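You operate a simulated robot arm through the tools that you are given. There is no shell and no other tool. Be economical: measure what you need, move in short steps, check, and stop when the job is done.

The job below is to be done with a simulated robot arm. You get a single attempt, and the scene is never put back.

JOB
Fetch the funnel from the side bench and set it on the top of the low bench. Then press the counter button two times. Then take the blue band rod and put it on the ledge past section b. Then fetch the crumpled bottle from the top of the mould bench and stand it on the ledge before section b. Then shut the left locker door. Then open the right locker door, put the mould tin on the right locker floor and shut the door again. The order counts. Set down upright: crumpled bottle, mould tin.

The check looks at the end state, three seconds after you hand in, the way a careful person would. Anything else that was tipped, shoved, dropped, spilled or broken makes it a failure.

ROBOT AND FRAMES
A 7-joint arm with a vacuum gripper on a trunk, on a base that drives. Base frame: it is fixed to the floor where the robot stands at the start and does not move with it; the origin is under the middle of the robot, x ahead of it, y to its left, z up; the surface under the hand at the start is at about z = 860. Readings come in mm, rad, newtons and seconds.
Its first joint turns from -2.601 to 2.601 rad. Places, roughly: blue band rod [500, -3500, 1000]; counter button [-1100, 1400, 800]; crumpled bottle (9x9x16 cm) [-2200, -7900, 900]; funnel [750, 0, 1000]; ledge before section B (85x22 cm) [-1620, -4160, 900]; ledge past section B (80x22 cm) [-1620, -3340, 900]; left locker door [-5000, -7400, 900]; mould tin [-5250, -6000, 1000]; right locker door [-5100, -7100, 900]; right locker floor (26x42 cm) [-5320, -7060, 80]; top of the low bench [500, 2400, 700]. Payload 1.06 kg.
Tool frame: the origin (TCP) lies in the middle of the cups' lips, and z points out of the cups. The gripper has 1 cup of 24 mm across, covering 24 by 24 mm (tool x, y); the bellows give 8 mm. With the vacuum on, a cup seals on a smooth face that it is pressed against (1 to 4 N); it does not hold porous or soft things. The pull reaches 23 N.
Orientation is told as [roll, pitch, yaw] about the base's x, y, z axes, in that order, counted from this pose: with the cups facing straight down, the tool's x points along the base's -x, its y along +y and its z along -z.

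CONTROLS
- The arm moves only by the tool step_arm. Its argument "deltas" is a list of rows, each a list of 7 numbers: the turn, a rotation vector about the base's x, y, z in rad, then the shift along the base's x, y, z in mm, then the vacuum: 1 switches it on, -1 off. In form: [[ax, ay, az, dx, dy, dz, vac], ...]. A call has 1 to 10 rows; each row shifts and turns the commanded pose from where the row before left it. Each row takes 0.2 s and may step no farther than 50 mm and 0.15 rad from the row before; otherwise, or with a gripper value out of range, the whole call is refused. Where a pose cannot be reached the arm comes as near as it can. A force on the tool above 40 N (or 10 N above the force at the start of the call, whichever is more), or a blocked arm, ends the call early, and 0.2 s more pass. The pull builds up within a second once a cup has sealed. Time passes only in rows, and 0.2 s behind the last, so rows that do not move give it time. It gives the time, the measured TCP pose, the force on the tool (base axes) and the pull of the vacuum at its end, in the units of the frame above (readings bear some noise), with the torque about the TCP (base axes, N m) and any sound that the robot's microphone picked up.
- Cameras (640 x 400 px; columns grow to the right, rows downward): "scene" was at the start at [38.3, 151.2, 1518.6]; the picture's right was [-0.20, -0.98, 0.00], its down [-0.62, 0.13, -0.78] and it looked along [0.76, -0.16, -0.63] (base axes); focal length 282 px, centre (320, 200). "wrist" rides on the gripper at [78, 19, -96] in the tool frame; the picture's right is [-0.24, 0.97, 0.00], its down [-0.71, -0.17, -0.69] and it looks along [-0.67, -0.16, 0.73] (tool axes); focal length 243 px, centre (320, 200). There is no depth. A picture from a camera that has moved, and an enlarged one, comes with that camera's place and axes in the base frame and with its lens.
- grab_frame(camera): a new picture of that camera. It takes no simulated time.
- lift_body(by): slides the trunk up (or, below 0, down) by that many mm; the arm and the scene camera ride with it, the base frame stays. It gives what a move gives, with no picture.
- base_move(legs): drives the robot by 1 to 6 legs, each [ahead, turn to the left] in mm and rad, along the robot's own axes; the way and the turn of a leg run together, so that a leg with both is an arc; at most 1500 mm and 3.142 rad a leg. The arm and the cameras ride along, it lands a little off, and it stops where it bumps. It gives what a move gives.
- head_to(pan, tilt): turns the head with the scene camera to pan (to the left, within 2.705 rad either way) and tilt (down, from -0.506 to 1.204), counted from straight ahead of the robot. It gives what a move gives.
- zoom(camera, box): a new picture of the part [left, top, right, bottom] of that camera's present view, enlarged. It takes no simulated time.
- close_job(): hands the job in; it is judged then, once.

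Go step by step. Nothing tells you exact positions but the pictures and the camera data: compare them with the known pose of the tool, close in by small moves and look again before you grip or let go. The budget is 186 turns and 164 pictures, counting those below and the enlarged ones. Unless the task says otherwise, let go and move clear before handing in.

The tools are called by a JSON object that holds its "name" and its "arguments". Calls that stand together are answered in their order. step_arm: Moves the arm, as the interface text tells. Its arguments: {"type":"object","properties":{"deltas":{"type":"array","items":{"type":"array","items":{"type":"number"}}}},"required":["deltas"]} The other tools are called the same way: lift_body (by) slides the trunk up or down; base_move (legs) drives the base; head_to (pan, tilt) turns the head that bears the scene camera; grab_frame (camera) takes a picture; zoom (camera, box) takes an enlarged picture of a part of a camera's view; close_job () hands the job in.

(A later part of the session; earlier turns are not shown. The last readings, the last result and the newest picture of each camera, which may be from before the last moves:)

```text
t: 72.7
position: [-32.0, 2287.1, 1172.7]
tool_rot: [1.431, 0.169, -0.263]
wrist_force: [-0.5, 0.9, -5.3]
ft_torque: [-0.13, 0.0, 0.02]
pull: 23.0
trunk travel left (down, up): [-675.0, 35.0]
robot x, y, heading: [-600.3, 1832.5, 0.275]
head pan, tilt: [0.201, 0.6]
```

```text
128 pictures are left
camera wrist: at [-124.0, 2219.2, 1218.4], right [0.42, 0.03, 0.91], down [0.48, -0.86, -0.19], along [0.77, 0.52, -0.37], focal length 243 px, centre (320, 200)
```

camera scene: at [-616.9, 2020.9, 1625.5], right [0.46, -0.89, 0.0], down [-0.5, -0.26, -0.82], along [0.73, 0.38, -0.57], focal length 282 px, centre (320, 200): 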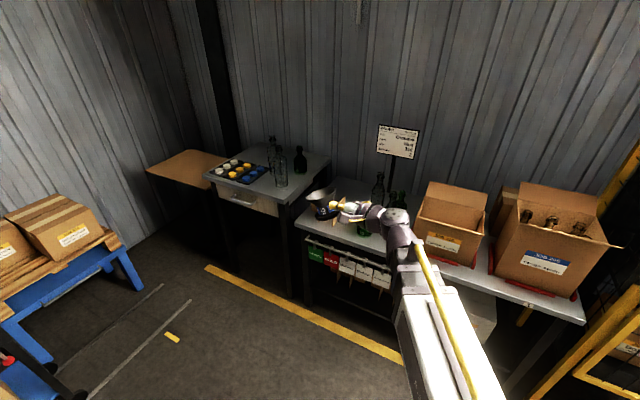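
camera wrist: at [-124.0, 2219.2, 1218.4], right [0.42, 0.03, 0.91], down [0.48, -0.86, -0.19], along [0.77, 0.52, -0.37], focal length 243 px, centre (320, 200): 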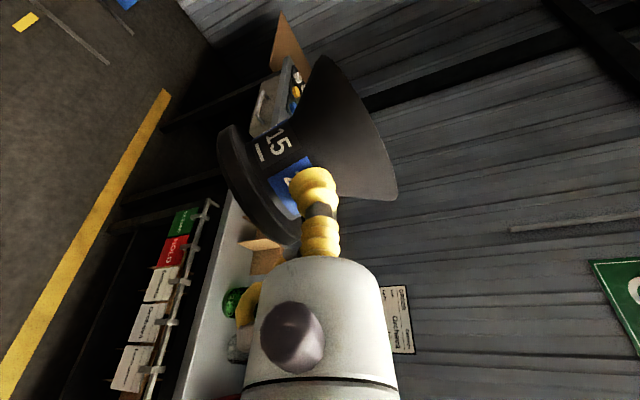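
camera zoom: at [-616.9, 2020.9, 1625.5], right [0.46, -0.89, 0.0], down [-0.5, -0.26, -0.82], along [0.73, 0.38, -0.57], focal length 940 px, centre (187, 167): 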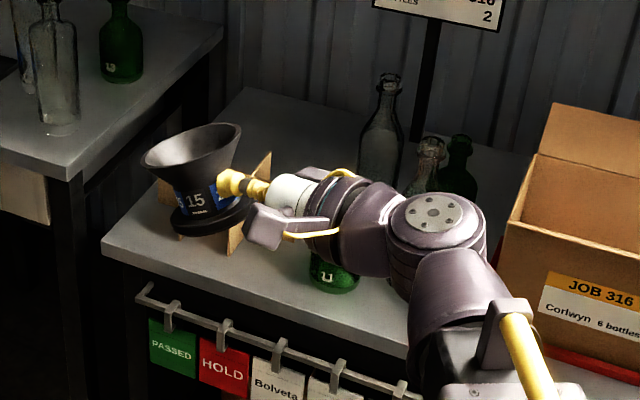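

The arm hides the bench. I'll turn the base left to clear the view.

{"name": "base_move", "arguments": {"legs": [[0, 0.6]]}}

{"name": "head_to", "arguments": {"pan": -0.55, "tilt": 0.6}}

{"name": "grab_frame", "arguments": {"camera": "scene"}}

```text
t: 74.7
position: [-389.9, 2531.8, 1173.2]
tool_rot: [1.43, 0.168, 0.336]
wrist_force: [-0.5, 0.7, -4.4]
ft_torque: [-0.11, -0.03, 0.03]
pull: 22.4
trunk travel left (down, up): [-675.0, 35.0]
robot x, y, heading: [-604.5, 1828.1, 0.876]
head pan, tilt: [0.201, 0.6]
```

```text
t: 75.8
position: [-389.4, 2533.4, 1172.9]
tool_rot: [1.431, 0.169, 0.336]
wrist_force: [0.1, -0.5, -4.7]
ft_torque: [-0.1, -0.06, 0.02]
pull: 22.8
trunk travel left (down, up): [-675.0, 35.0]
robot x, y, heading: [-604.8, 1830.3, 0.874]
head pan, tilt: [-0.55, 0.6]
```

```text
127 pictures are left
camera scene: at [-681.4, 1931.8, 1625.5], right [0.32, -0.95, 0.0], down [-0.54, -0.18, -0.82], along [0.78, 0.26, -0.57], focal length 282 px, centre (320, 200)
```

scene: 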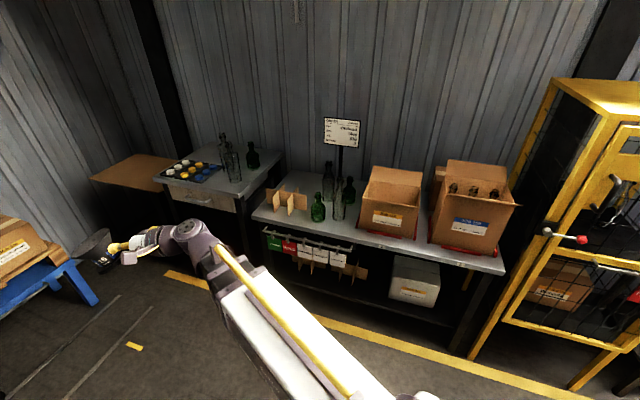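

{"name": "zoom", "arguments": {"camera": "scene", "box": [240, 150, 440, 270]}}

```text
3.20 times, centred on (340, 210) of scene
camera zoom: at [-681.4, 1931.8, 1625.5], right [0.32, -0.95, 0.0], down [-0.54, -0.18, -0.82], along [0.78, 0.26, -0.57], focal length 902 px, centre (256, 168)
```

zoom: 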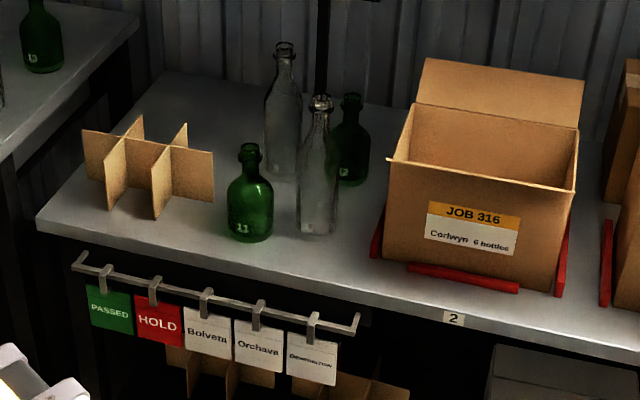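

Free spot on the low bench: front strip between the clear bottle and the red stop of box 316, about [375, 2168]. I'll face the bench and yaw the tool to come in from the front.

{"name": "base_move", "arguments": {"legs": [[0, -0.874], [80, 0]]}}

{"name": "step_arm", "arguments": {"deltas": [[0, 0, -0.12, 0, 0, 0, 1], [0, 0, -0.12, 0, 0, 0, 1], [0, 0, -0.12, 0, 0, 0, 1], [0, 0, -0.12, 0, 0, 0, 1], [0, 0, -0.12, 0, 0, 0, 1]]}}

{"name": "lift_body", "arguments": {"by": -200}}

{"name": "head_to", "arguments": {"pan": 0.35, "tilt": 0.7}}

{"name": "grab_frame", "arguments": {"camera": "scene"}}

{"name": "grab_frame", "arguments": {"camera": "wrist"}}

```text
t: 79.1
position: [151.5, 2119.7, 1173.2]
tool_rot: [1.428, 0.17, -0.535]
wrist_force: [0.3, -0.9, -5.5]
ft_torque: [-0.12, 0.05, -0.02]
pull: 22.7
trunk travel left (down, up): [-675.0, 35.0]
robot x, y, heading: [-527.4, 1832.2, 0.008]
head pan, tilt: [-0.55, 0.6]
```

```text
t: 80.3
position: [149.2, 2118.3, 1173.4]
tool_rot: [1.434, 0.174, -1.134]
wrist_force: [-0.4, 0.2, -4.2]
ft_torque: [-0.07, 0.08, 0.04]
pull: 22.6
trunk travel left (down, up): [-675.0, 35.0]
robot x, y, heading: [-523.4, 1828.6, 0.009]
head pan, tilt: [-0.55, 0.6]
```

```text
t: 82.5
position: [149.1, 2118.6, 973.5]
tool_rot: [1.431, 0.169, -1.137]
wrist_force: [0.1, 0.3, -4.5]
ft_torque: [-0.06, 0.11, 0.03]
pull: 23.5
trunk travel left (down, up): [-475.0, 235.0]
robot x, y, heading: [-525.9, 1829.9, 0.004]
head pan, tilt: [-0.55, 0.6]
```

```text
t: 83.7
position: [149.9, 2117.4, 973.7]
tool_rot: [1.432, 0.171, -1.137]
wrist_force: [0.4, -0.3, -5.4]
ft_torque: [-0.09, 0.12, 0.04]
pull: 22.7
trunk travel left (down, up): [-475.0, 235.0]
robot x, y, heading: [-529.5, 1827.3, 0.006]
head pan, tilt: [0.351, 0.7]
```

```text
125 pictures are left
camera scene: at [-492.6, 2028.7, 1416.8], right [0.35, -0.94, 0.0], down [-0.6, -0.22, -0.76], along [0.72, 0.27, -0.64], focal length 282 px, centre (320, 200)
```

scene: 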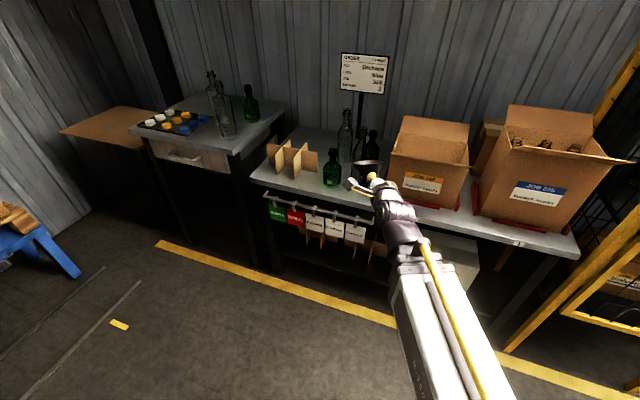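

```text
124 pictures are left
camera wrist: at [36.6, 2144.8, 1018.5], right [0.29, -0.3, 0.91], down [-0.35, -0.92, -0.19], along [0.89, -0.26, -0.37], focal length 243 px, centre (320, 200)
```

wrist: 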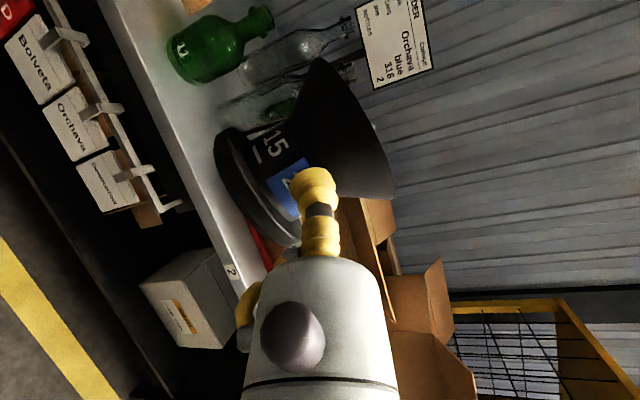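

{"name": "zoom", "arguments": {"camera": "scene", "box": [300, 130, 440, 230]}}

```text
4.00 times, centred on (370, 180) of scene
camera zoom: at [-492.6, 2028.7, 1416.8], right [0.35, -0.94, 0.0], down [-0.6, -0.22, -0.76], along [0.72, 0.27, -0.64], focal length 1128 px, centre (120, 280)
```

zoom: 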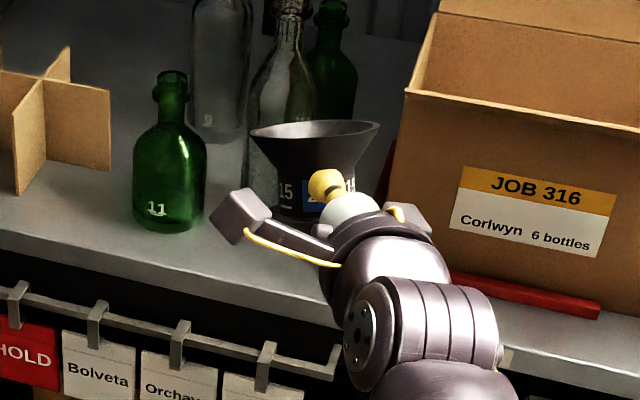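

I'll level the funnel (pitch up about 10°), then bring it above the spot and check.

{"name": "step_arm", "arguments": {"deltas": [[0.04, -0.08, 0, 0, 20, -20, 1], [0.036, -0.073, 0, 0, 25, -20, 1], [0, 0, 0, 40, 0, -26, 1], [0, 0, 0, 40, 0, -26, 1], [0, 0, 0, 40, 0, -26, 1], [0, 0, 0, 40, 0, -26, 1], [0, 0, 0, 38, 0, -26, 1], [0, 0, 0, 0, 0, 0, 1]]}}

{"name": "grab_frame", "arguments": {"camera": "wrist"}}

{"name": "zoom", "arguments": {"camera": "scene", "box": [300, 130, 440, 230]}}

```text
t: 85.5
position: [348.7, 2162.0, 800.5]
tool_rot: [1.604, 0.17, -1.106]
wrist_force: [-0.4, 0.0, -4.5]
ft_torque: [-0.03, 0.11, -0.01]
pull: 23.0
trunk travel left (down, up): [-475.0, 235.0]
robot x, y, heading: [-522.7, 1829.8, -0.001]
head pan, tilt: [0.351, 0.7]
```

```text
122 pictures are left
camera wrist: at [229.1, 2186.0, 829.9], right [0.15, -0.37, 0.92], down [-0.31, -0.9, -0.31], along [0.94, -0.24, -0.25], focal length 243 px, centre (320, 200)
```

wrist: 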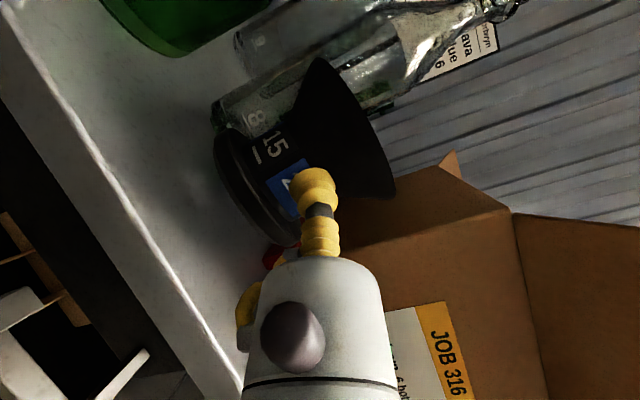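

```text
4.00 times, centred on (370, 180) of scene
camera zoom: at [-492.4, 2028.8, 1416.8], right [0.35, -0.94, 0.0], down [-0.6, -0.22, -0.76], along [0.72, 0.27, -0.64], focal length 1128 px, centre (120, 280)
```

zoom: 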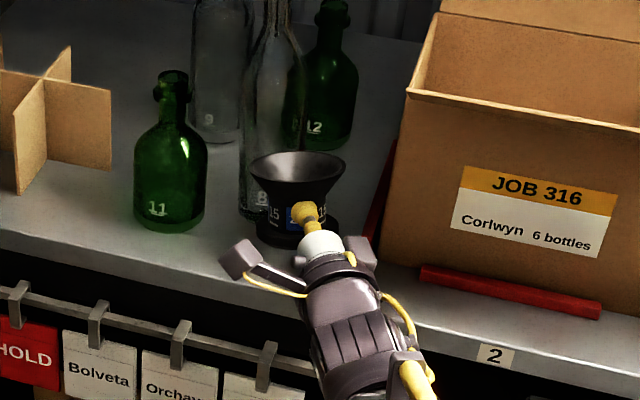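

Clearances look good all round. I'll lower it.

{"name": "step_arm", "arguments": {"deltas": [[0, 0, 0, 0, 0, -25, 1], [0, 0, 0, 0, 0, -25, 1], [0, 0, 0, 0, 0, -6, 1], [0, 0, 0, 0, 0, -4, 1], [0, 0, 0, 0, 0, 0, 1]]}}

{"name": "grab_frame", "arguments": {"camera": "wrist"}}

{"name": "zoom", "arguments": {"camera": "scene", "box": [320, 150, 420, 220]}}

```text
t: 86.7
position: [347.2, 2163.0, 744.5]
tool_rot: [1.609, 0.171, -1.105]
wrist_force: [3.0, -2.8, 19.0]
ft_torque: [-0.08, 0.19, 0.05]
pull: 22.4
trunk travel left (down, up): [-475.0, 235.0]
robot x, y, heading: [-528.3, 1829.7, 0.006]
head pan, tilt: [0.351, 0.7]
```

```text
120 pictures are left
camera wrist: at [227.9, 2186.8, 774.0], right [0.15, -0.37, 0.92], down [-0.31, -0.9, -0.32], along [0.94, -0.24, -0.24], focal length 243 px, centre (320, 200)
```

wrist: 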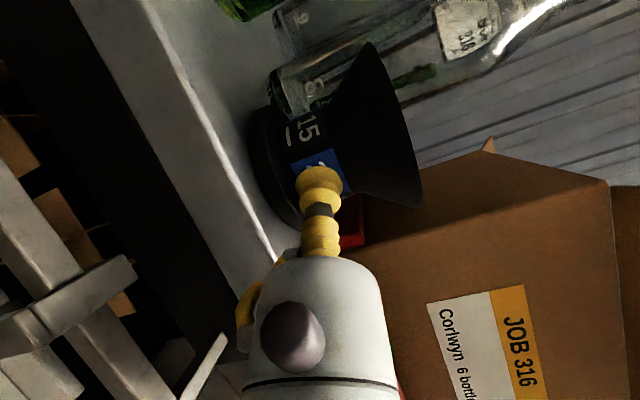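

```text
5.71 times, centred on (370, 185) of scene
camera zoom: at [-494.6, 2027.6, 1417.3], right [0.35, -0.94, 0.0], down [-0.6, -0.22, -0.77], along [0.72, 0.27, -0.64], focal length 1611 px, centre (34, 286)
```

zoom: 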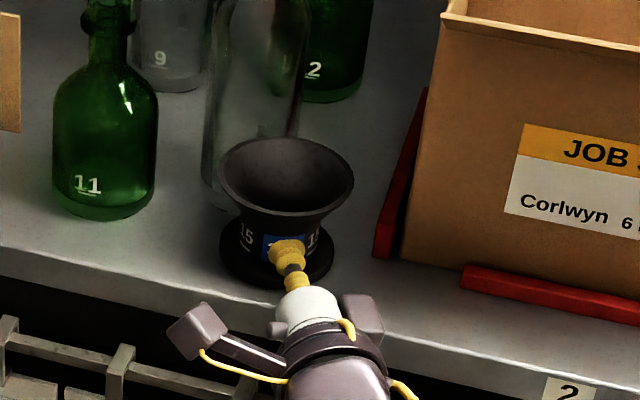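

It is seated (19 N). I'll ease off slightly, switch off the vacuum and wait.

{"name": "step_arm", "arguments": {"deltas": [[0, 0, 0, 0, 0, 2, 1], [0, 0, 0, 0, 0, 0, -1], [0, 0, 0, 0, 0, 0, -1], [0, 0, 0, 0, 0, 0, -1], [0, 0, 0, 0, 0, 0, -1]]}}

{"name": "grab_frame", "arguments": {"camera": "wrist"}}

```text
t: 87.9
position: [347.3, 2163.0, 744.8]
tool_rot: [1.605, 0.172, -1.104]
wrist_force: [-0.8, -0.5, 0.7]
ft_torque: [-0.01, 0.0, 0.03]
pull: 0.0
trunk travel left (down, up): [-475.0, 235.0]
robot x, y, heading: [-528.6, 1828.2, 0.006]
head pan, tilt: [0.351, 0.7]
```

```text
118 pictures are left
camera wrist: at [228.6, 2187.7, 773.7], right [0.15, -0.37, 0.92], down [-0.31, -0.9, -0.31], along [0.94, -0.24, -0.25], focal length 243 px, centre (320, 200)
```

wrist: 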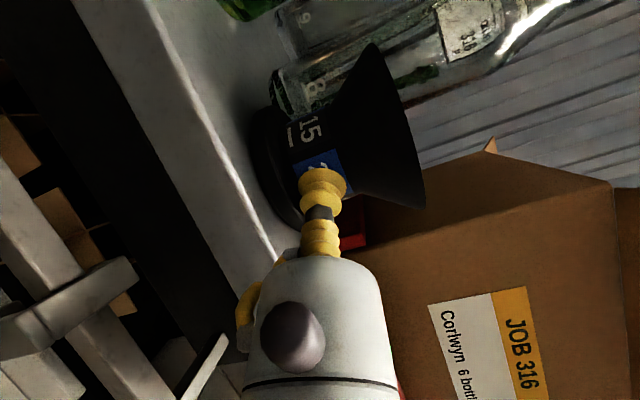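

{"name": "step_arm", "arguments": {"deltas": [[0, 0, 0, -9, -4.5, -0.3, -1], [0, 0, 0, -18, -9, 0, -1], [0, 0, 0, -36, -18, 5, -1], [0, 0, 0, -36, -18, 20, -1], [0, 0, 0, -36, -10, 30, -1]]}}

{"name": "zoom", "arguments": {"camera": "scene", "box": [320, 130, 440, 220]}}

{"name": "head_to", "arguments": {"pan": 2.5, "tilt": 0.6}}

{"name": "grab_frame", "arguments": {"camera": "scene"}}

```text
t: 89.1
position: [212.9, 2100.3, 798.2]
tool_rot: [1.604, 0.173, -1.107]
wrist_force: [0.6, 0.1, -0.1]
ft_torque: [0.0, -0.02, 0.01]
pull: 0.0
trunk travel left (down, up): [-475.0, 235.0]
robot x, y, heading: [-526.3, 1828.7, 0.009]
head pan, tilt: [0.351, 0.7]
```

```text
4.44 times, centred on (380, 175) of scene
camera zoom: at [-492.7, 2028.6, 1416.8], right [0.35, -0.94, 0.0], down [-0.6, -0.22, -0.76], along [0.72, 0.27, -0.64], focal length 1253 px, centre (53, 311)
```

zoom: 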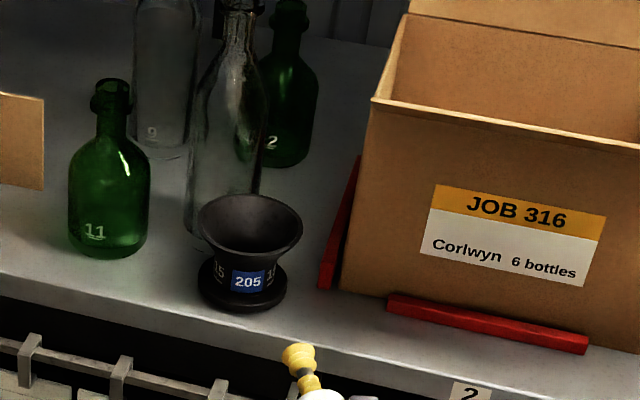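

```text
t: 91.1
position: [211.1, 2099.7, 799.0]
tool_rot: [1.605, 0.171, -1.107]
wrist_force: [-0.1, -0.2, 0.5]
ft_torque: [0.01, 0.01, 0.0]
pull: 0.1
trunk travel left (down, up): [-475.0, 235.0]
robot x, y, heading: [-524.1, 1832.2, 0.004]
head pan, tilt: [2.499, 0.6]
```

```text
116 pictures are left
camera scene: at [-643.6, 2051.6, 1425.5], right [0.6, 0.8, 0.0], down [0.45, -0.34, -0.83], along [-0.66, 0.49, -0.56], focal length 282 px, centre (320, 200)
```

scene: 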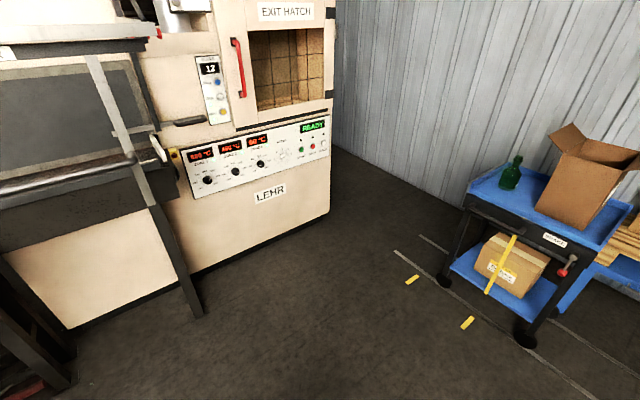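

The funnel stands upright on the low bench. Next the counter; I'll look toward it (behind right).

{"name": "head_to", "arguments": {"pan": -2.4, "tilt": 0.7}}

{"name": "grab_frame", "arguments": {"camera": "scene"}}

```text
t: 95.0
position: [211.8, 2101.0, 799.0]
tool_rot: [1.603, 0.171, -1.108]
wrist_force: [-0.2, -1.3, 1.0]
ft_torque: [0.0, -0.03, -0.01]
pull: 0.0
trunk travel left (down, up): [-475.0, 235.0]
robot x, y, heading: [-526.5, 1834.3, 0.003]
head pan, tilt: [-2.4, 0.7]
```

```text
115 pictures are left
camera scene: at [-634.9, 1941.2, 1416.8], right [-0.68, 0.73, 0.0], down [0.47, 0.44, -0.77], along [-0.56, -0.52, -0.64], focal length 282 px, centre (320, 200)
```

scene: 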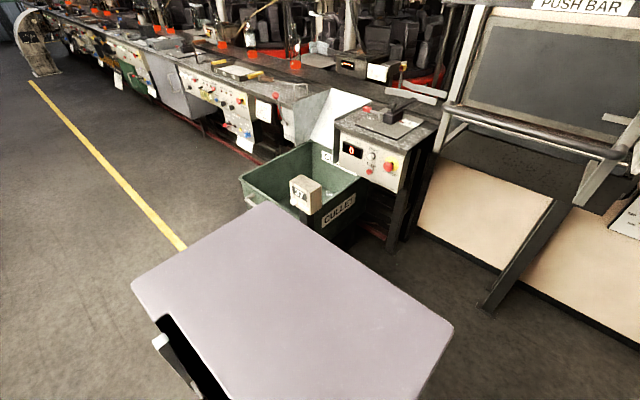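

{"name": "zoom", "arguments": {"camera": "scene", "box": [270, 160, 350, 220]}}

```text
6.67 times, centred on (310, 190) of scene
camera zoom: at [-634.9, 1941.2, 1416.8], right [-0.68, 0.73, 0.0], down [0.47, 0.44, -0.77], along [-0.56, -0.52, -0.64], focal length 1879 px, centre (387, 267)
```

zoom: 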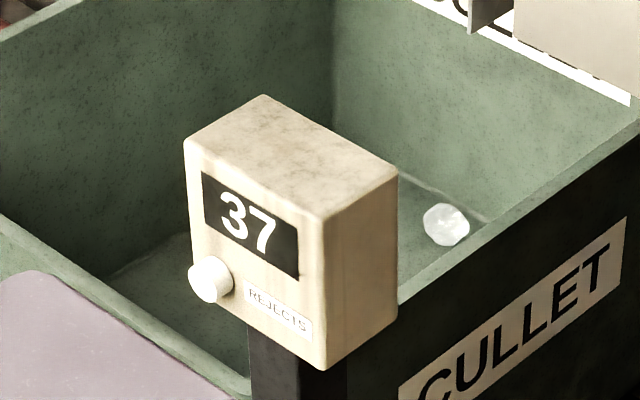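

The counter box faces +x, shows 37, with a white button near [-1095, 1395, 815]. I'll drive so that the level tool points in -x at it, staying back about 100 mm.

{"name": "step_arm", "arguments": {"deltas": [[0, 0, 0, -27, -13, 10, -1], [0, 0, 0, -27, -13, 10, -1]]}}

{"name": "base_move", "arguments": {"legs": [[0, -1.06], [597, 0], [0, -1.4], [0, -1.13]]}}

{"name": "head_to", "arguments": {"pan": 0.3, "tilt": 0.6}}

{"name": "grab_frame", "arguments": {"camera": "scene"}}

{"name": "grab_frame", "arguments": {"camera": "wrist"}}

```text
t: 95.6
position: [159.0, 2076.5, 818.4]
tool_rot: [1.605, 0.171, -1.105]
wrist_force: [0.5, 0.3, -0.1]
ft_torque: [0.04, 0.03, 0.03]
pull: 0.0
trunk travel left (down, up): [-475.0, 235.0]
robot x, y, heading: [-527.5, 1832.2, 0.008]
head pan, tilt: [-2.4, 0.7]
```

```text
t: 108.1
position: [-949.2, 1407.4, 819.0]
tool_rot: [1.603, 0.17, 1.548]
wrist_force: [-1.0, 0.0, -0.7]
ft_torque: [-0.04, 0.02, -0.01]
pull: 0.1
trunk travel left (down, up): [-475.0, 235.0]
robot x, y, heading: [-230.3, 1303.8, 2.66]
head pan, tilt: [-2.4, 0.7]
```

```text
t: 110.5
position: [-950.3, 1407.4, 818.1]
tool_rot: [1.604, 0.17, 1.548]
wrist_force: [-0.8, -0.1, 0.6]
ft_torque: [-0.01, -0.02, 0.01]
pull: 0.0
trunk travel left (down, up): [-475.0, 235.0]
robot x, y, heading: [-228.4, 1304.5, 2.662]
head pan, tilt: [0.3, 0.6]
```

```text
113 pictures are left
camera scene: at [-355.9, 1147.3, 1425.5], right [0.18, 0.98, 0.0], down [0.56, -0.1, -0.83], along [-0.81, 0.15, -0.56], focal length 282 px, centre (320, 200)
```

scene: 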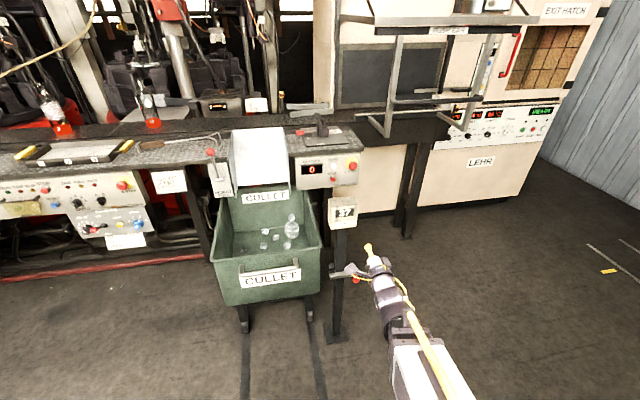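

```text
112 pictures are left
camera wrist: at [-855.4, 1331.6, 848.0], right [0.04, 0.4, 0.92], down [0.69, 0.65, -0.31], along [-0.72, 0.65, -0.25], focal length 243 px, centre (320, 200)
```

wrist: 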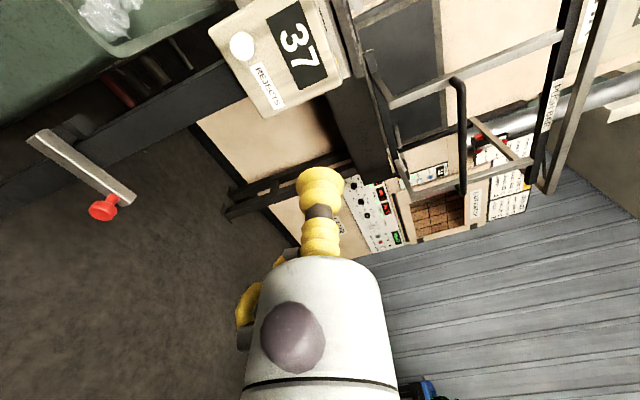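

{"name": "zoom", "arguments": {"camera": "scene", "box": [310, 180, 410, 270]}}

{"name": "zoom", "arguments": {"camera": "wrist", "box": [200, 0, 360, 120]}}

```text
4.44 times, centred on (360, 225) of scene
camera zoom: at [-355.9, 1147.3, 1425.5], right [0.18, 0.98, 0.0], down [0.56, -0.1, -0.83], along [-0.81, 0.15, -0.56], focal length 1253 px, centre (142, 89)
```

zoom: 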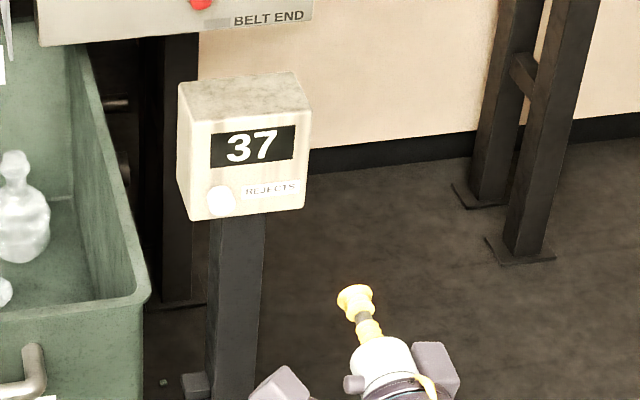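

```text
3.33 times, centred on (280, 60) of wrist
camera zoom: at [-855.4, 1331.6, 848.0], right [0.04, 0.4, 0.92], down [0.69, 0.65, -0.31], along [-0.72, 0.65, -0.25], focal length 809 px, centre (453, 667)
```

zoom: 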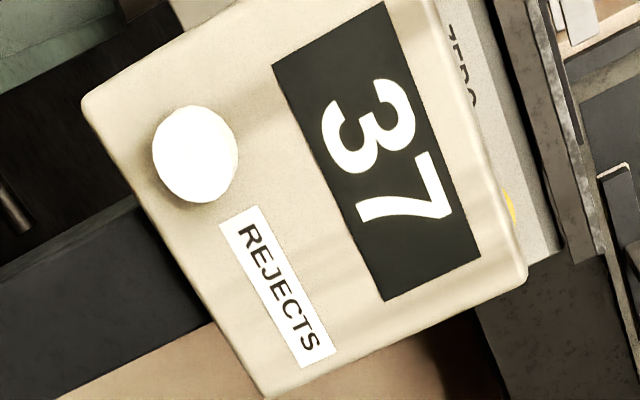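

The button front is at about [-1131, 1357, 768]. I'll align and approach to 20 mm.

{"name": "step_arm", "arguments": {"deltas": [[0, 0, 0, 0, -25, -25, -1], [0, 0, 0, 0, -25, -25, -1], [0, 0, 0, -40, 0, 0, -1], [0, 0, 0, -40, 0, 0, -1], [0, 0, 0, -40, 0, 0, -1], [0, 0, 0, -35, 0, 0, -1], [0, 0, 0, 0, 0, 0, -1]]}}

{"name": "grab_frame", "arguments": {"camera": "wrist"}}

{"name": "zoom", "arguments": {"camera": "scene", "box": [310, 180, 390, 250]}}

```text
t: 112.1
position: [-1104.0, 1356.9, 769.3]
tool_rot: [1.605, 0.17, 1.548]
wrist_force: [0.4, 0.2, -0.5]
ft_torque: [0.0, 0.05, 0.02]
pull: 0.0
trunk travel left (down, up): [-475.0, 235.0]
robot x, y, heading: [-231.6, 1304.1, 2.657]
head pan, tilt: [0.3, 0.6]
```

```text
109 pictures are left
camera wrist: at [-1010.4, 1281.9, 798.7], right [0.04, 0.4, 0.92], down [0.69, 0.65, -0.31], along [-0.72, 0.65, -0.25], focal length 243 px, centre (320, 200)
```

wrist: 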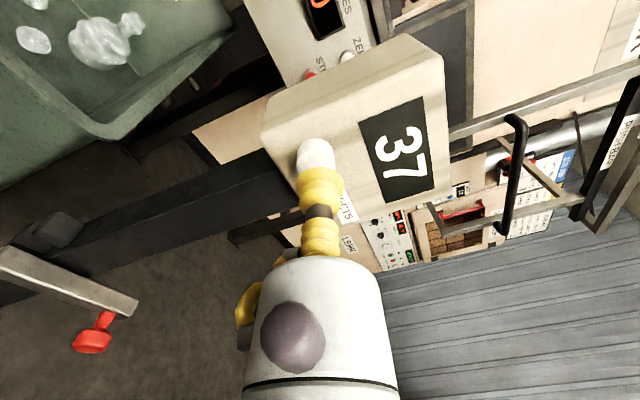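

```text
5.71 times, centred on (350, 215) of scene
camera zoom: at [-356.1, 1147.3, 1425.5], right [0.18, 0.98, 0.0], down [0.56, -0.1, -0.82], along [-0.81, 0.15, -0.57], focal length 1611 px, centre (149, 114)
```

zoom: 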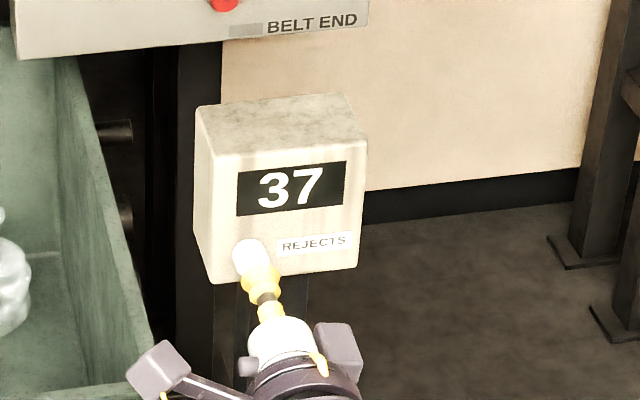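

{"name": "step_arm", "arguments": {"deltas": [[0, 0, 0, -10, 0.5, 0, -1], [0, 0, 0, -6, 0, 0, -1], [0, 0, 0, -4, 0, 0, -1], [0, 0, 0, -3, 0, 0, -1], [0, 0, 0, -3, 0, 0, -1]]}}

{"name": "grab_frame", "arguments": {"camera": "wrist"}}

```text
t: 113.3
position: [-1130.5, 1358.4, 768.9]
tool_rot: [1.604, 0.171, 1.548]
wrist_force: [1.8, -0.1, 0.9]
ft_torque: [-0.02, -0.02, 0.01]
pull: 0.0
trunk travel left (down, up): [-475.0, 235.0]
robot x, y, heading: [-226.5, 1301.4, 2.663]
head pan, tilt: [0.3, 0.6]
heard: click
```

```text
107 pictures are left
camera wrist: at [-1035.6, 1282.5, 798.2], right [0.04, 0.4, 0.92], down [0.69, 0.65, -0.31], along [-0.72, 0.65, -0.25], focal length 243 px, centre (320, 200)
```

wrist: 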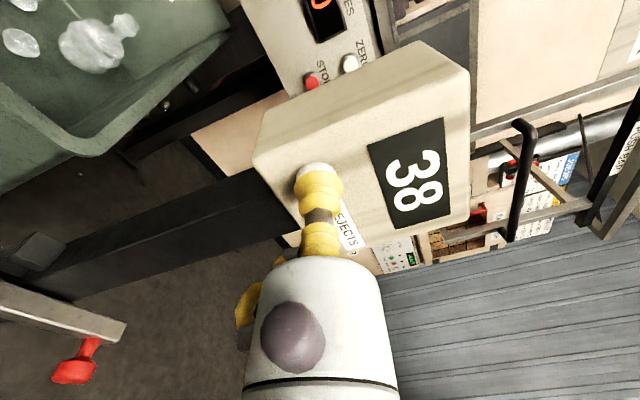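

One click, the display shows 38. I'll back off fully, then press once more.

{"name": "step_arm", "arguments": {"deltas": [[0, 0, 0, 15, 0, 0, -1], [0, 0, 0, 0, 0, 0, -1]]}}

{"name": "step_arm", "arguments": {"deltas": [[0, 0, 0, -9, 0, 0, -1], [0, 0, 0, -3, 0, 0, -1], [0, 0, 0, -3, 0, 0, -1], [0, 0, 0, 0, 0, 0, -1]]}}

{"name": "grab_frame", "arguments": {"camera": "wrist"}}

```text
t: 113.9
position: [-1113.9, 1359.2, 769.0]
tool_rot: [1.605, 0.171, 1.547]
wrist_force: [0.4, 0.9, -0.7]
ft_torque: [-0.01, -0.02, 0.0]
pull: 0.0
trunk travel left (down, up): [-475.0, 235.0]
robot x, y, heading: [-231.6, 1301.5, 2.66]
head pan, tilt: [0.3, 0.6]
```

```text
t: 114.9
position: [-1131.2, 1357.6, 768.9]
tool_rot: [1.602, 0.171, 1.548]
wrist_force: [3.8, 0.6, 0.2]
ft_torque: [0.03, -0.01, 0.02]
pull: 0.0
trunk travel left (down, up): [-475.0, 235.0]
robot x, y, heading: [-231.1, 1301.2, 2.657]
head pan, tilt: [0.3, 0.6]
heard: click
```

```text
106 pictures are left
camera wrist: at [-1036.5, 1282.3, 798.2], right [0.04, 0.4, 0.92], down [0.69, 0.65, -0.31], along [-0.72, 0.65, -0.25], focal length 243 px, centre (320, 200)
```

wrist: 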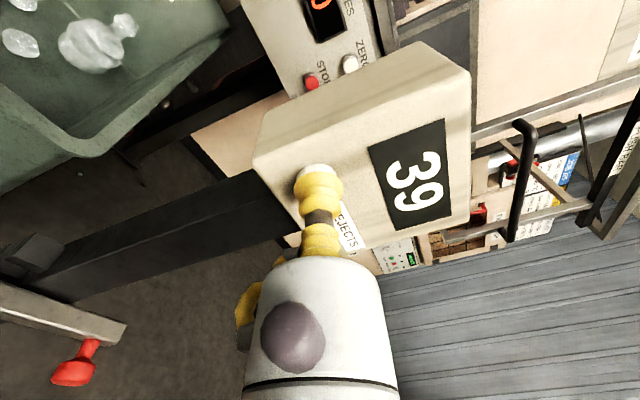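

39 — both presses registered. I'll back off and drive down the aisle towards the blue band rod.

{"name": "step_arm", "arguments": {"deltas": [[0, 0, 0, 15, 0, 0, -1], [0, 0, 0, 45, 0, 0, -1], [0, 0, 0, 45, 0, 20, -1], [0, 0, 0, 40, 0, 20, -1]]}}

{"name": "lift_body", "arguments": {"by": 235}}

{"name": "base_move", "arguments": {"legs": [[0, 2.0], [1500, 0], [1500, 0]]}}

{"name": "head_to", "arguments": {"pan": 0.5, "tilt": 0.35}}

{"name": "grab_frame", "arguments": {"camera": "scene"}}

{"name": "head_to", "arguments": {"pan": -0.5, "tilt": 0.35}}

{"name": "grab_frame", "arguments": {"camera": "scene"}}

```text
t: 115.9
position: [-983.5, 1354.9, 812.4]
tool_rot: [1.603, 0.172, 1.547]
wrist_force: [-0.2, 0.0, 0.9]
ft_torque: [-0.01, 0.02, -0.01]
pull: 0.1
trunk travel left (down, up): [-475.0, 235.0]
robot x, y, heading: [-230.7, 1307.7, 2.661]
head pan, tilt: [0.3, 0.6]
```

```text
t: 118.3
position: [-984.1, 1354.5, 1045.4]
tool_rot: [1.604, 0.171, 1.549]
wrist_force: [1.1, 0.5, 0.2]
ft_torque: [0.0, 0.0, 0.02]
pull: 0.0
trunk travel left (down, up): [-710.0, 0.0]
robot x, y, heading: [-228.6, 1302.1, 2.661]
head pan, tilt: [0.3, 0.6]
```

```text
t: 137.5
position: [-121.3, -2372.3, 1046.7]
tool_rot: [1.603, 0.172, -2.726]
wrist_force: [0.5, -0.3, 0.8]
ft_torque: [0.01, 0.0, 0.0]
pull: 0.0
trunk travel left (down, up): [-710.0, 0.0]
robot x, y, heading: [-396.9, -1667.1, -1.616]
head pan, tilt: [0.3, 0.6]
```

```text
t: 138.2
position: [-122.2, -2371.6, 1047.3]
tool_rot: [1.603, 0.171, -2.726]
wrist_force: [-0.5, 0.6, -0.1]
ft_torque: [0.05, 0.0, 0.02]
pull: 0.1
trunk travel left (down, up): [-710.0, 0.0]
robot x, y, heading: [-395.9, -1662.7, -1.617]
head pan, tilt: [0.499, 0.351]
```

```text
105 pictures are left
camera scene: at [-183.9, -1714.2, 1683.2], right [-0.9, -0.44, 0.0], down [-0.15, 0.31, -0.94], along [0.41, -0.84, -0.34], focal length 282 px, centre (320, 200)
```

scene: 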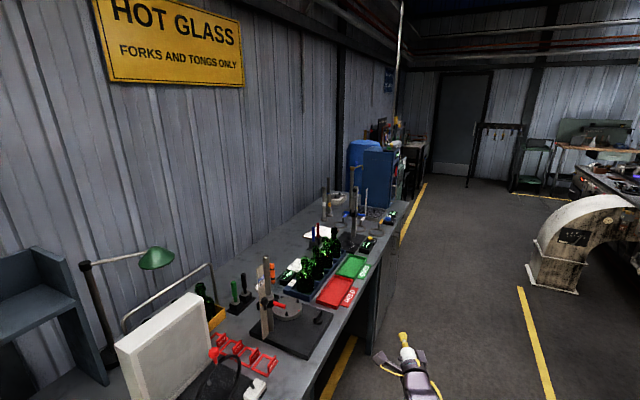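

```text
t: 139.5
position: [-121.8, -2371.5, 1046.5]
tool_rot: [1.604, 0.172, -2.726]
wrist_force: [-0.7, -0.1, -0.4]
ft_torque: [-0.03, 0.02, 0.02]
pull: 0.0
trunk travel left (down, up): [-710.0, 0.0]
robot x, y, heading: [-399.3, -1669.8, -1.618]
head pan, tilt: [-0.499, 0.351]
```

```text
104 pictures are left
camera scene: at [-272.8, -1710.3, 1683.2], right [-0.86, 0.52, 0.0], down [0.18, 0.29, -0.94], along [-0.48, -0.8, -0.34], focal length 282 px, centre (320, 200)
```

scene: 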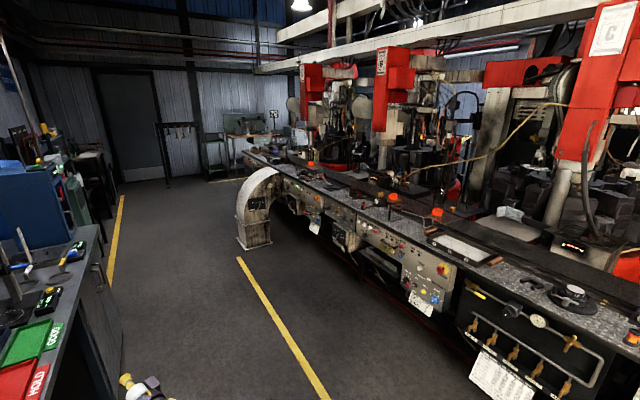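

{"name": "base_move", "arguments": {"legs": [[1500, 0], [150, 0], [0, 0.9]]}}

{"name": "head_to", "arguments": {"pan": 0.3, "tilt": 0.55}}

{"name": "grab_frame", "arguments": {"camera": "scene"}}

{"name": "head_to", "arguments": {"pan": -1.6, "tilt": 0.5}}

{"name": "grab_frame", "arguments": {"camera": "scene"}}

```text
t: 150.1
position: [241.0, -3521.1, 1046.0]
tool_rot: [1.604, 0.17, -1.843]
wrist_force: [-0.5, 0.0, -0.8]
ft_torque: [0.01, 0.02, -0.02]
pull: 0.0
trunk travel left (down, up): [-710.0, 0.0]
robot x, y, heading: [-480.3, -3285.5, -0.74]
head pan, tilt: [-0.499, 0.351]
```

```text
t: 151.2
position: [241.5, -3520.5, 1046.9]
tool_rot: [1.604, 0.171, -1.843]
wrist_force: [0.1, -0.4, 0.4]
ft_torque: [-0.01, 0.03, -0.02]
pull: 0.2
trunk travel left (down, up): [-710.0, 0.0]
robot x, y, heading: [-477.5, -3283.5, -0.728]
head pan, tilt: [0.3, 0.55]
```

```text
103 pictures are left
camera scene: at [-316.6, -3167.6, 1665.0], right [-0.42, -0.91, 0.0], down [-0.47, 0.22, -0.85], along [0.77, -0.36, -0.52], focal length 282 px, centre (320, 200)
```

scene: 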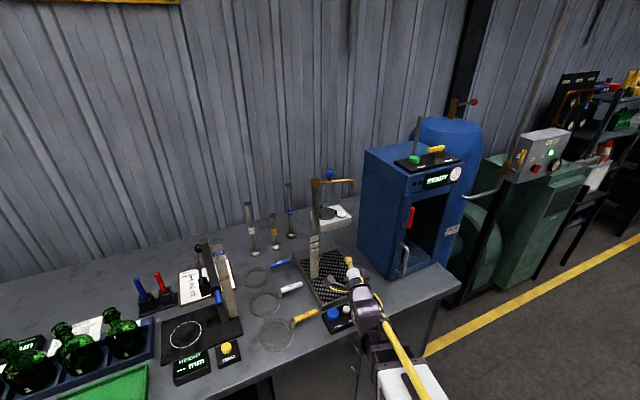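

```text
t: 153.1
position: [241.0, -3520.7, 1047.6]
tool_rot: [1.603, 0.17, -1.843]
wrist_force: [0.0, -1.3, -0.3]
ft_torque: [0.03, -0.01, -0.01]
pull: 0.1
trunk travel left (down, up): [-710.0, 0.0]
robot x, y, heading: [-478.6, -3284.0, -0.74]
head pan, tilt: [-1.6, 0.499]
```

```text
102 pictures are left
camera scene: at [-460.9, -3195.8, 1669.6], right [-0.72, 0.69, 0.0], down [0.33, 0.35, -0.88], along [-0.61, -0.64, -0.48], focal length 282 px, centre (320, 200)
```

scene: 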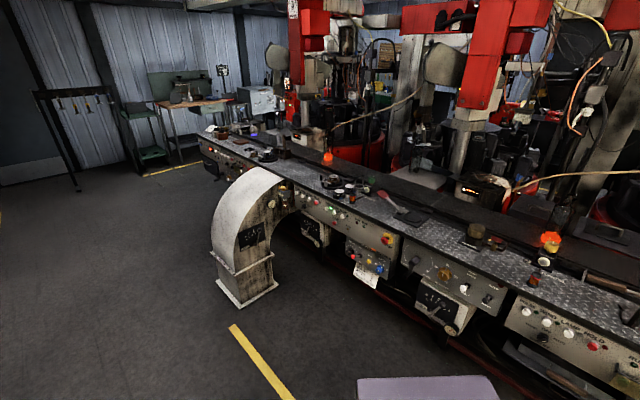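

{"name": "head_to", "arguments": {"pan": 0.3, "tilt": 0.55}}

{"name": "zoom", "arguments": {"camera": "scene", "box": [220, 170, 360, 270]}}

{"name": "zoom", "arguments": {"camera": "scene", "box": [160, 210, 380, 370]}}

```text
t: 154.9
position: [243.0, -3520.9, 1046.6]
tool_rot: [1.603, 0.17, -1.845]
wrist_force: [0.4, -0.2, 0.5]
ft_torque: [-0.03, -0.07, 0.01]
pull: 0.0
trunk travel left (down, up): [-710.0, 0.0]
robot x, y, heading: [-474.0, -3286.1, -0.732]
head pan, tilt: [0.3, 0.55]
```

```text
4.00 times, centred on (290, 220) of scene
camera zoom: at [-316.6, -3167.6, 1665.0], right [-0.42, -0.91, 0.0], down [-0.47, 0.22, -0.85], along [0.77, -0.36, -0.52], focal length 1128 px, centre (440, 120)
```

zoom: 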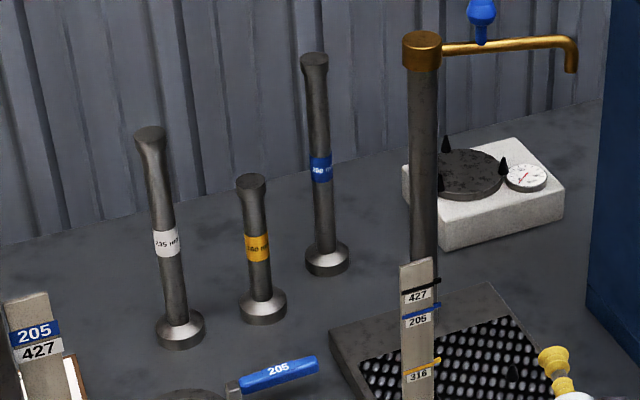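

```text
2.50 times, centred on (270, 290) of scene
camera zoom: at [-316.6, -3167.6, 1665.0], right [-0.42, -0.91, 0.0], down [-0.47, 0.22, -0.85], along [0.77, -0.36, -0.52], focal length 705 px, centre (445, -25)
```

zoom: 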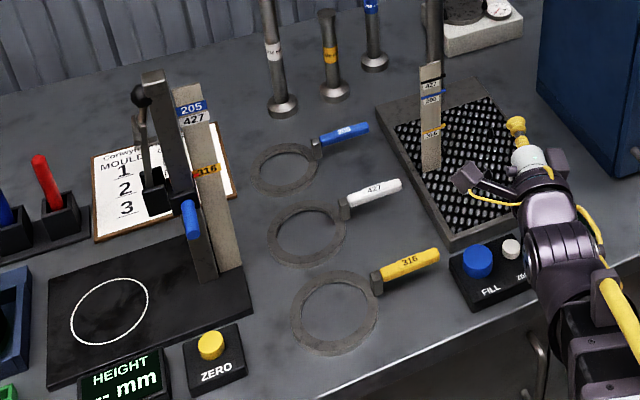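

The blue band rod stands at the back of the bench, near [640, -3474], about 268 mm tall, with a flat-looking top of about 26 mm. I'll pitch the tool to point straight down again.

{"name": "step_arm", "arguments": {"deltas": [[0.0402, 0.1399, 0, -8, 0, 8, -1], [0.0402, 0.1399, 0, -8, 0, 8, -1], [0.0402, 0.1399, 0, -8, 0, 8, -1], [0.0402, 0.1399, 0, -8, 0, 8, -1], [0.0402, 0.1399, 0, -8, 0, 8, -1], [0.0402, 0.1399, 0, 0, 0, 8, -1]]}}

{"name": "step_arm", "arguments": {"deltas": [[0.0402, 0.1399, 0, 0, 0, 10, -1], [0.0402, 0.1399, 0, 0, 0, 10, -1], [0.0402, 0.1399, 0, 0, 0, 10, -1], [0.0402, 0.1399, 0, 0, 0, 10, -1], [0.0402, 0.1399, 0, 0, 0, 10, -1]]}}

{"name": "zoom", "arguments": {"camera": "scene", "box": [270, 170, 310, 210]}}

```text
t: 156.3
position: [204.7, -3523.4, 1091.2]
tool_rot: [0.78, 0.111, -1.982]
wrist_force: [-0.3, 0.4, 0.0]
ft_torque: [-0.03, -0.01, 0.02]
pull: 0.2
out of reach, approached as far as the arm can: row 2
trunk travel left (down, up): [-710.0, 0.0]
robot x, y, heading: [-478.2, -3286.1, -0.733]
head pan, tilt: [0.3, 0.55]
```

```text
t: 157.6
position: [203.7, -3523.0, 1141.5]
tool_rot: [0.057, -0.002, -2.021]
wrist_force: [0.0, -0.2, 0.0]
ft_torque: [0.0, -0.01, 0.02]
pull: 0.0
trunk travel left (down, up): [-710.0, 0.0]
robot x, y, heading: [-480.6, -3287.2, -0.734]
head pan, tilt: [0.3, 0.55]
```

```text
10.00 times, centred on (290, 190) of scene
camera zoom: at [-316.4, -3167.6, 1664.9], right [-0.42, -0.91, 0.0], down [-0.47, 0.22, -0.85], along [0.77, -0.36, -0.52], focal length 2819 px, centre (620, 300)
```

zoom: 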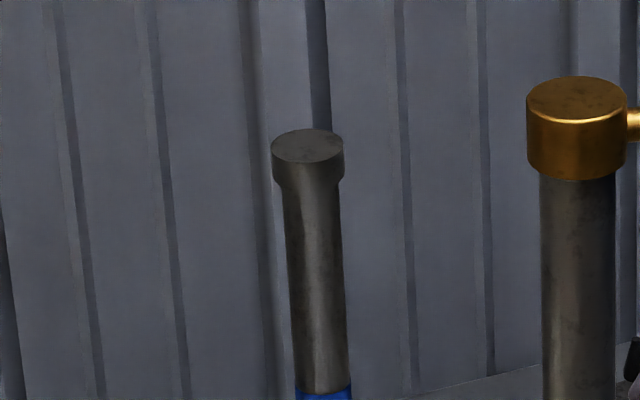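

The top is flat, about 26 mm across, just enough for the cup. I'll true up the tool, raise it, turn the yaw back, and drive closer.

{"name": "step_arm", "arguments": {"deltas": [[0.0248, 0.0513, 0, 0, 0, 25, -1], [0, 0, 0.14, 0, 0, 25, -1], [0, 0, 0.14, 0, 0, 25, -1], [0, 0, 0.14, 0, 0, 25, -1], [0, 0, 0.14, 0, 0, 0, -1], [0, 0, 0.14, 0, 0, 0, -1], [0, 0, 0.14, 0, 0, 0, -1], [0, 0, 0.14, 0, 0, 0, -1], [0, 0, 0.14, 0, 0, 0, -1], [0, 0, 0.14, 0, 0, 0, -1]]}}

{"name": "base_move", "arguments": {"legs": [[0, 0.228], [274, 0], [0, 0.506]]}}

{"name": "head_to", "arguments": {"pan": -0.1, "tilt": 0.55}}

{"name": "grab_frame", "arguments": {"camera": "scene"}}

{"name": "grab_frame", "arguments": {"camera": "wrist"}}

```text
t: 159.8
position: [203.0, -3524.0, 1242.1]
tool_rot: [0.005, -0.004, -0.759]
wrist_force: [0.1, -0.4, 0.0]
ft_torque: [0.02, 0.0, 0.03]
pull: 0.1
trunk travel left (down, up): [-710.0, 0.0]
robot x, y, heading: [-478.5, -3287.4, -0.733]
head pan, tilt: [0.3, 0.55]
```

```text
t: 163.9
position: [423.3, -3133.1, 1242.2]
tool_rot: [0.004, -0.003, -0.024]
wrist_force: [-0.3, 0.0, 0.1]
ft_torque: [0.04, 0.02, -0.03]
pull: 0.1
trunk travel left (down, up): [-710.0, 0.0]
robot x, y, heading: [-240.4, -3418.3, 0.003]
head pan, tilt: [0.3, 0.55]
```

```text
t: 164.8
position: [423.5, -3134.7, 1241.5]
tool_rot: [0.002, -0.005, -0.024]
wrist_force: [0.9, 0.2, -0.6]
ft_torque: [-0.02, -0.03, 0.02]
pull: 0.0
trunk travel left (down, up): [-710.0, 0.0]
robot x, y, heading: [-239.7, -3416.3, 0.009]
head pan, tilt: [-0.099, 0.55]
```

```text
98 pictures are left
camera scene: at [-198.6, -3256.5, 1665.0], right [-0.09, -1.0, 0.0], down [-0.52, 0.05, -0.85], along [0.85, -0.08, -0.52], focal length 282 px, centre (320, 200)
```

scene: 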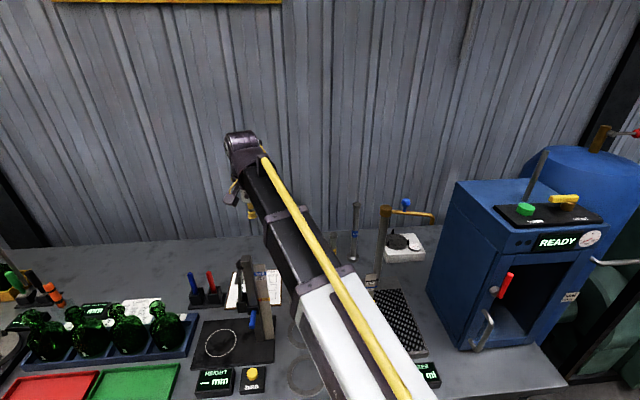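

```text
97 pictures are left
camera wrist: at [345.5, -3113.3, 1337.8], right [0.26, 0.97, 0.0], down [0.7, -0.19, 0.69], along [0.66, -0.17, -0.73], focal length 243 px, centre (320, 200)
```

wrist: 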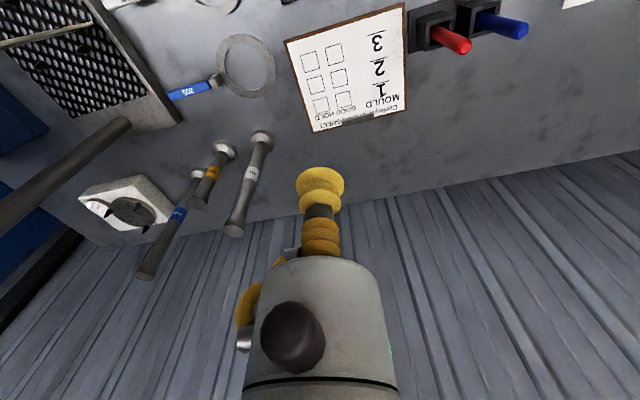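

{"name": "step_arm", "arguments": {"deltas": [[0, 0, 0, 14, -44, 0, -1], [0, 0, 0, 14, -44, 0, -1], [0, 0, 0, 14, -44, 0, -1], [0, 0, 0, 14, -44, 0, -1], [0, 0, 0, 14, -44, 0, -1], [0, 0, 0, 14, -44, 0, -1], [0, 0, 0, 14, -44, 0, -1], [0, 0, 0, 0, 0, 0, -1]]}}

{"name": "grab_frame", "arguments": {"camera": "wrist"}}

{"name": "grab_frame", "arguments": {"camera": "scene"}}

```text
t: 166.6
position: [521.4, -3441.4, 1237.2]
tool_rot: [0.002, -0.004, -0.023]
wrist_force: [0.0, 0.1, -0.2]
ft_torque: [-0.04, -0.04, -0.01]
pull: 0.0
trunk travel left (down, up): [-710.0, 0.0]
robot x, y, heading: [-245.4, -3415.8, 0.005]
head pan, tilt: [-0.099, 0.55]
```

```text
96 pictures are left
camera wrist: at [443.0, -3420.2, 1333.9], right [0.26, 0.97, 0.0], down [0.7, -0.19, 0.69], along [0.66, -0.17, -0.73], focal length 243 px, centre (320, 200)
```

wrist: 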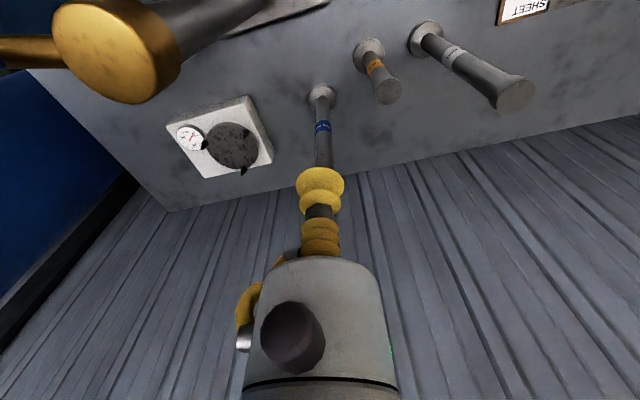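

```text
95 pictures are left
camera scene: at [-198.6, -3256.8, 1665.0], right [-0.09, -1.0, 0.0], down [-0.52, 0.05, -0.85], along [0.85, -0.08, -0.52], focal length 282 px, centre (320, 200)
```

scene: 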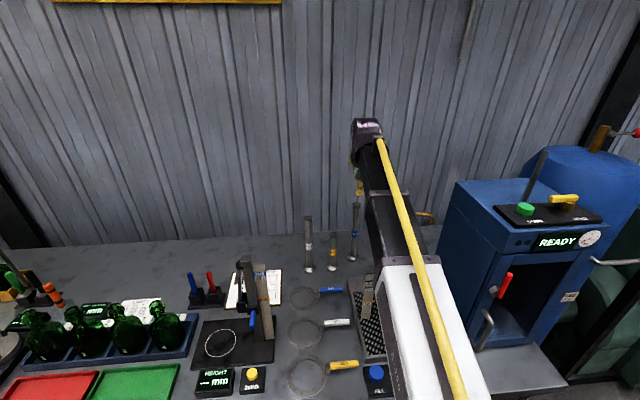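

Rod top estimated at [603, -3463, 1146]. I'll step to a nearby offset point so that the top is visible beside the cup.

{"name": "step_arm", "arguments": {"deltas": [[0, 0, 0, 16, 9, -15, -1], [0, 0, 0, 16, 9, -15, -1], [0, 0, 0, 16, 9, -15, -1], [0, 0, 0, 0, 0, 0, -1]]}}

{"name": "zoom", "arguments": {"camera": "wrist", "box": [220, 140, 380, 240]}}

{"name": "zoom", "arguments": {"camera": "scene", "box": [320, 160, 400, 230]}}

```text
t: 167.6
position: [568.4, -3415.4, 1195.5]
tool_rot: [0.003, -0.003, -0.023]
wrist_force: [0.4, 0.2, 0.2]
ft_torque: [0.0, 0.02, 0.02]
pull: 0.1
trunk travel left (down, up): [-710.0, 0.0]
robot x, y, heading: [-241.4, -3417.1, 0.009]
head pan, tilt: [-0.099, 0.55]
```

```text
4.00 times, centred on (300, 190) of wrist
camera zoom: at [491.1, -3394.2, 1291.5], right [0.26, 0.97, 0.0], down [0.7, -0.19, 0.69], along [0.66, -0.17, -0.73], focal length 970 px, centre (400, 240)
```

zoom: 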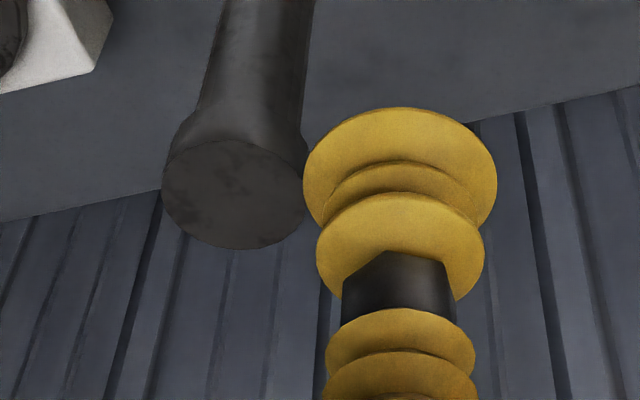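

```text
5.71 times, centred on (360, 195) of scene
camera zoom: at [-198.5, -3256.6, 1665.0], right [-0.09, -1.0, 0.0], down [-0.52, 0.05, -0.85], along [0.85, -0.08, -0.52], focal length 1611 px, centre (91, 229)
```

zoom: 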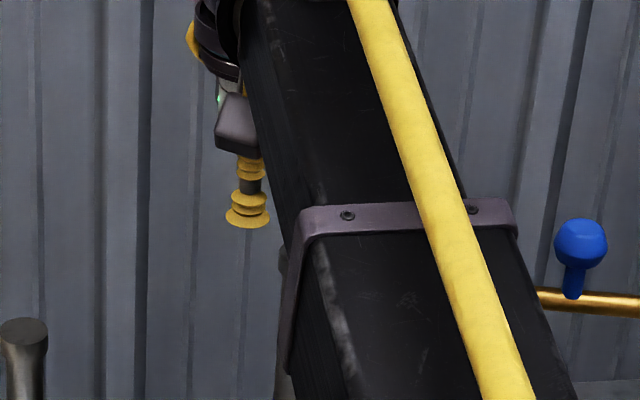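

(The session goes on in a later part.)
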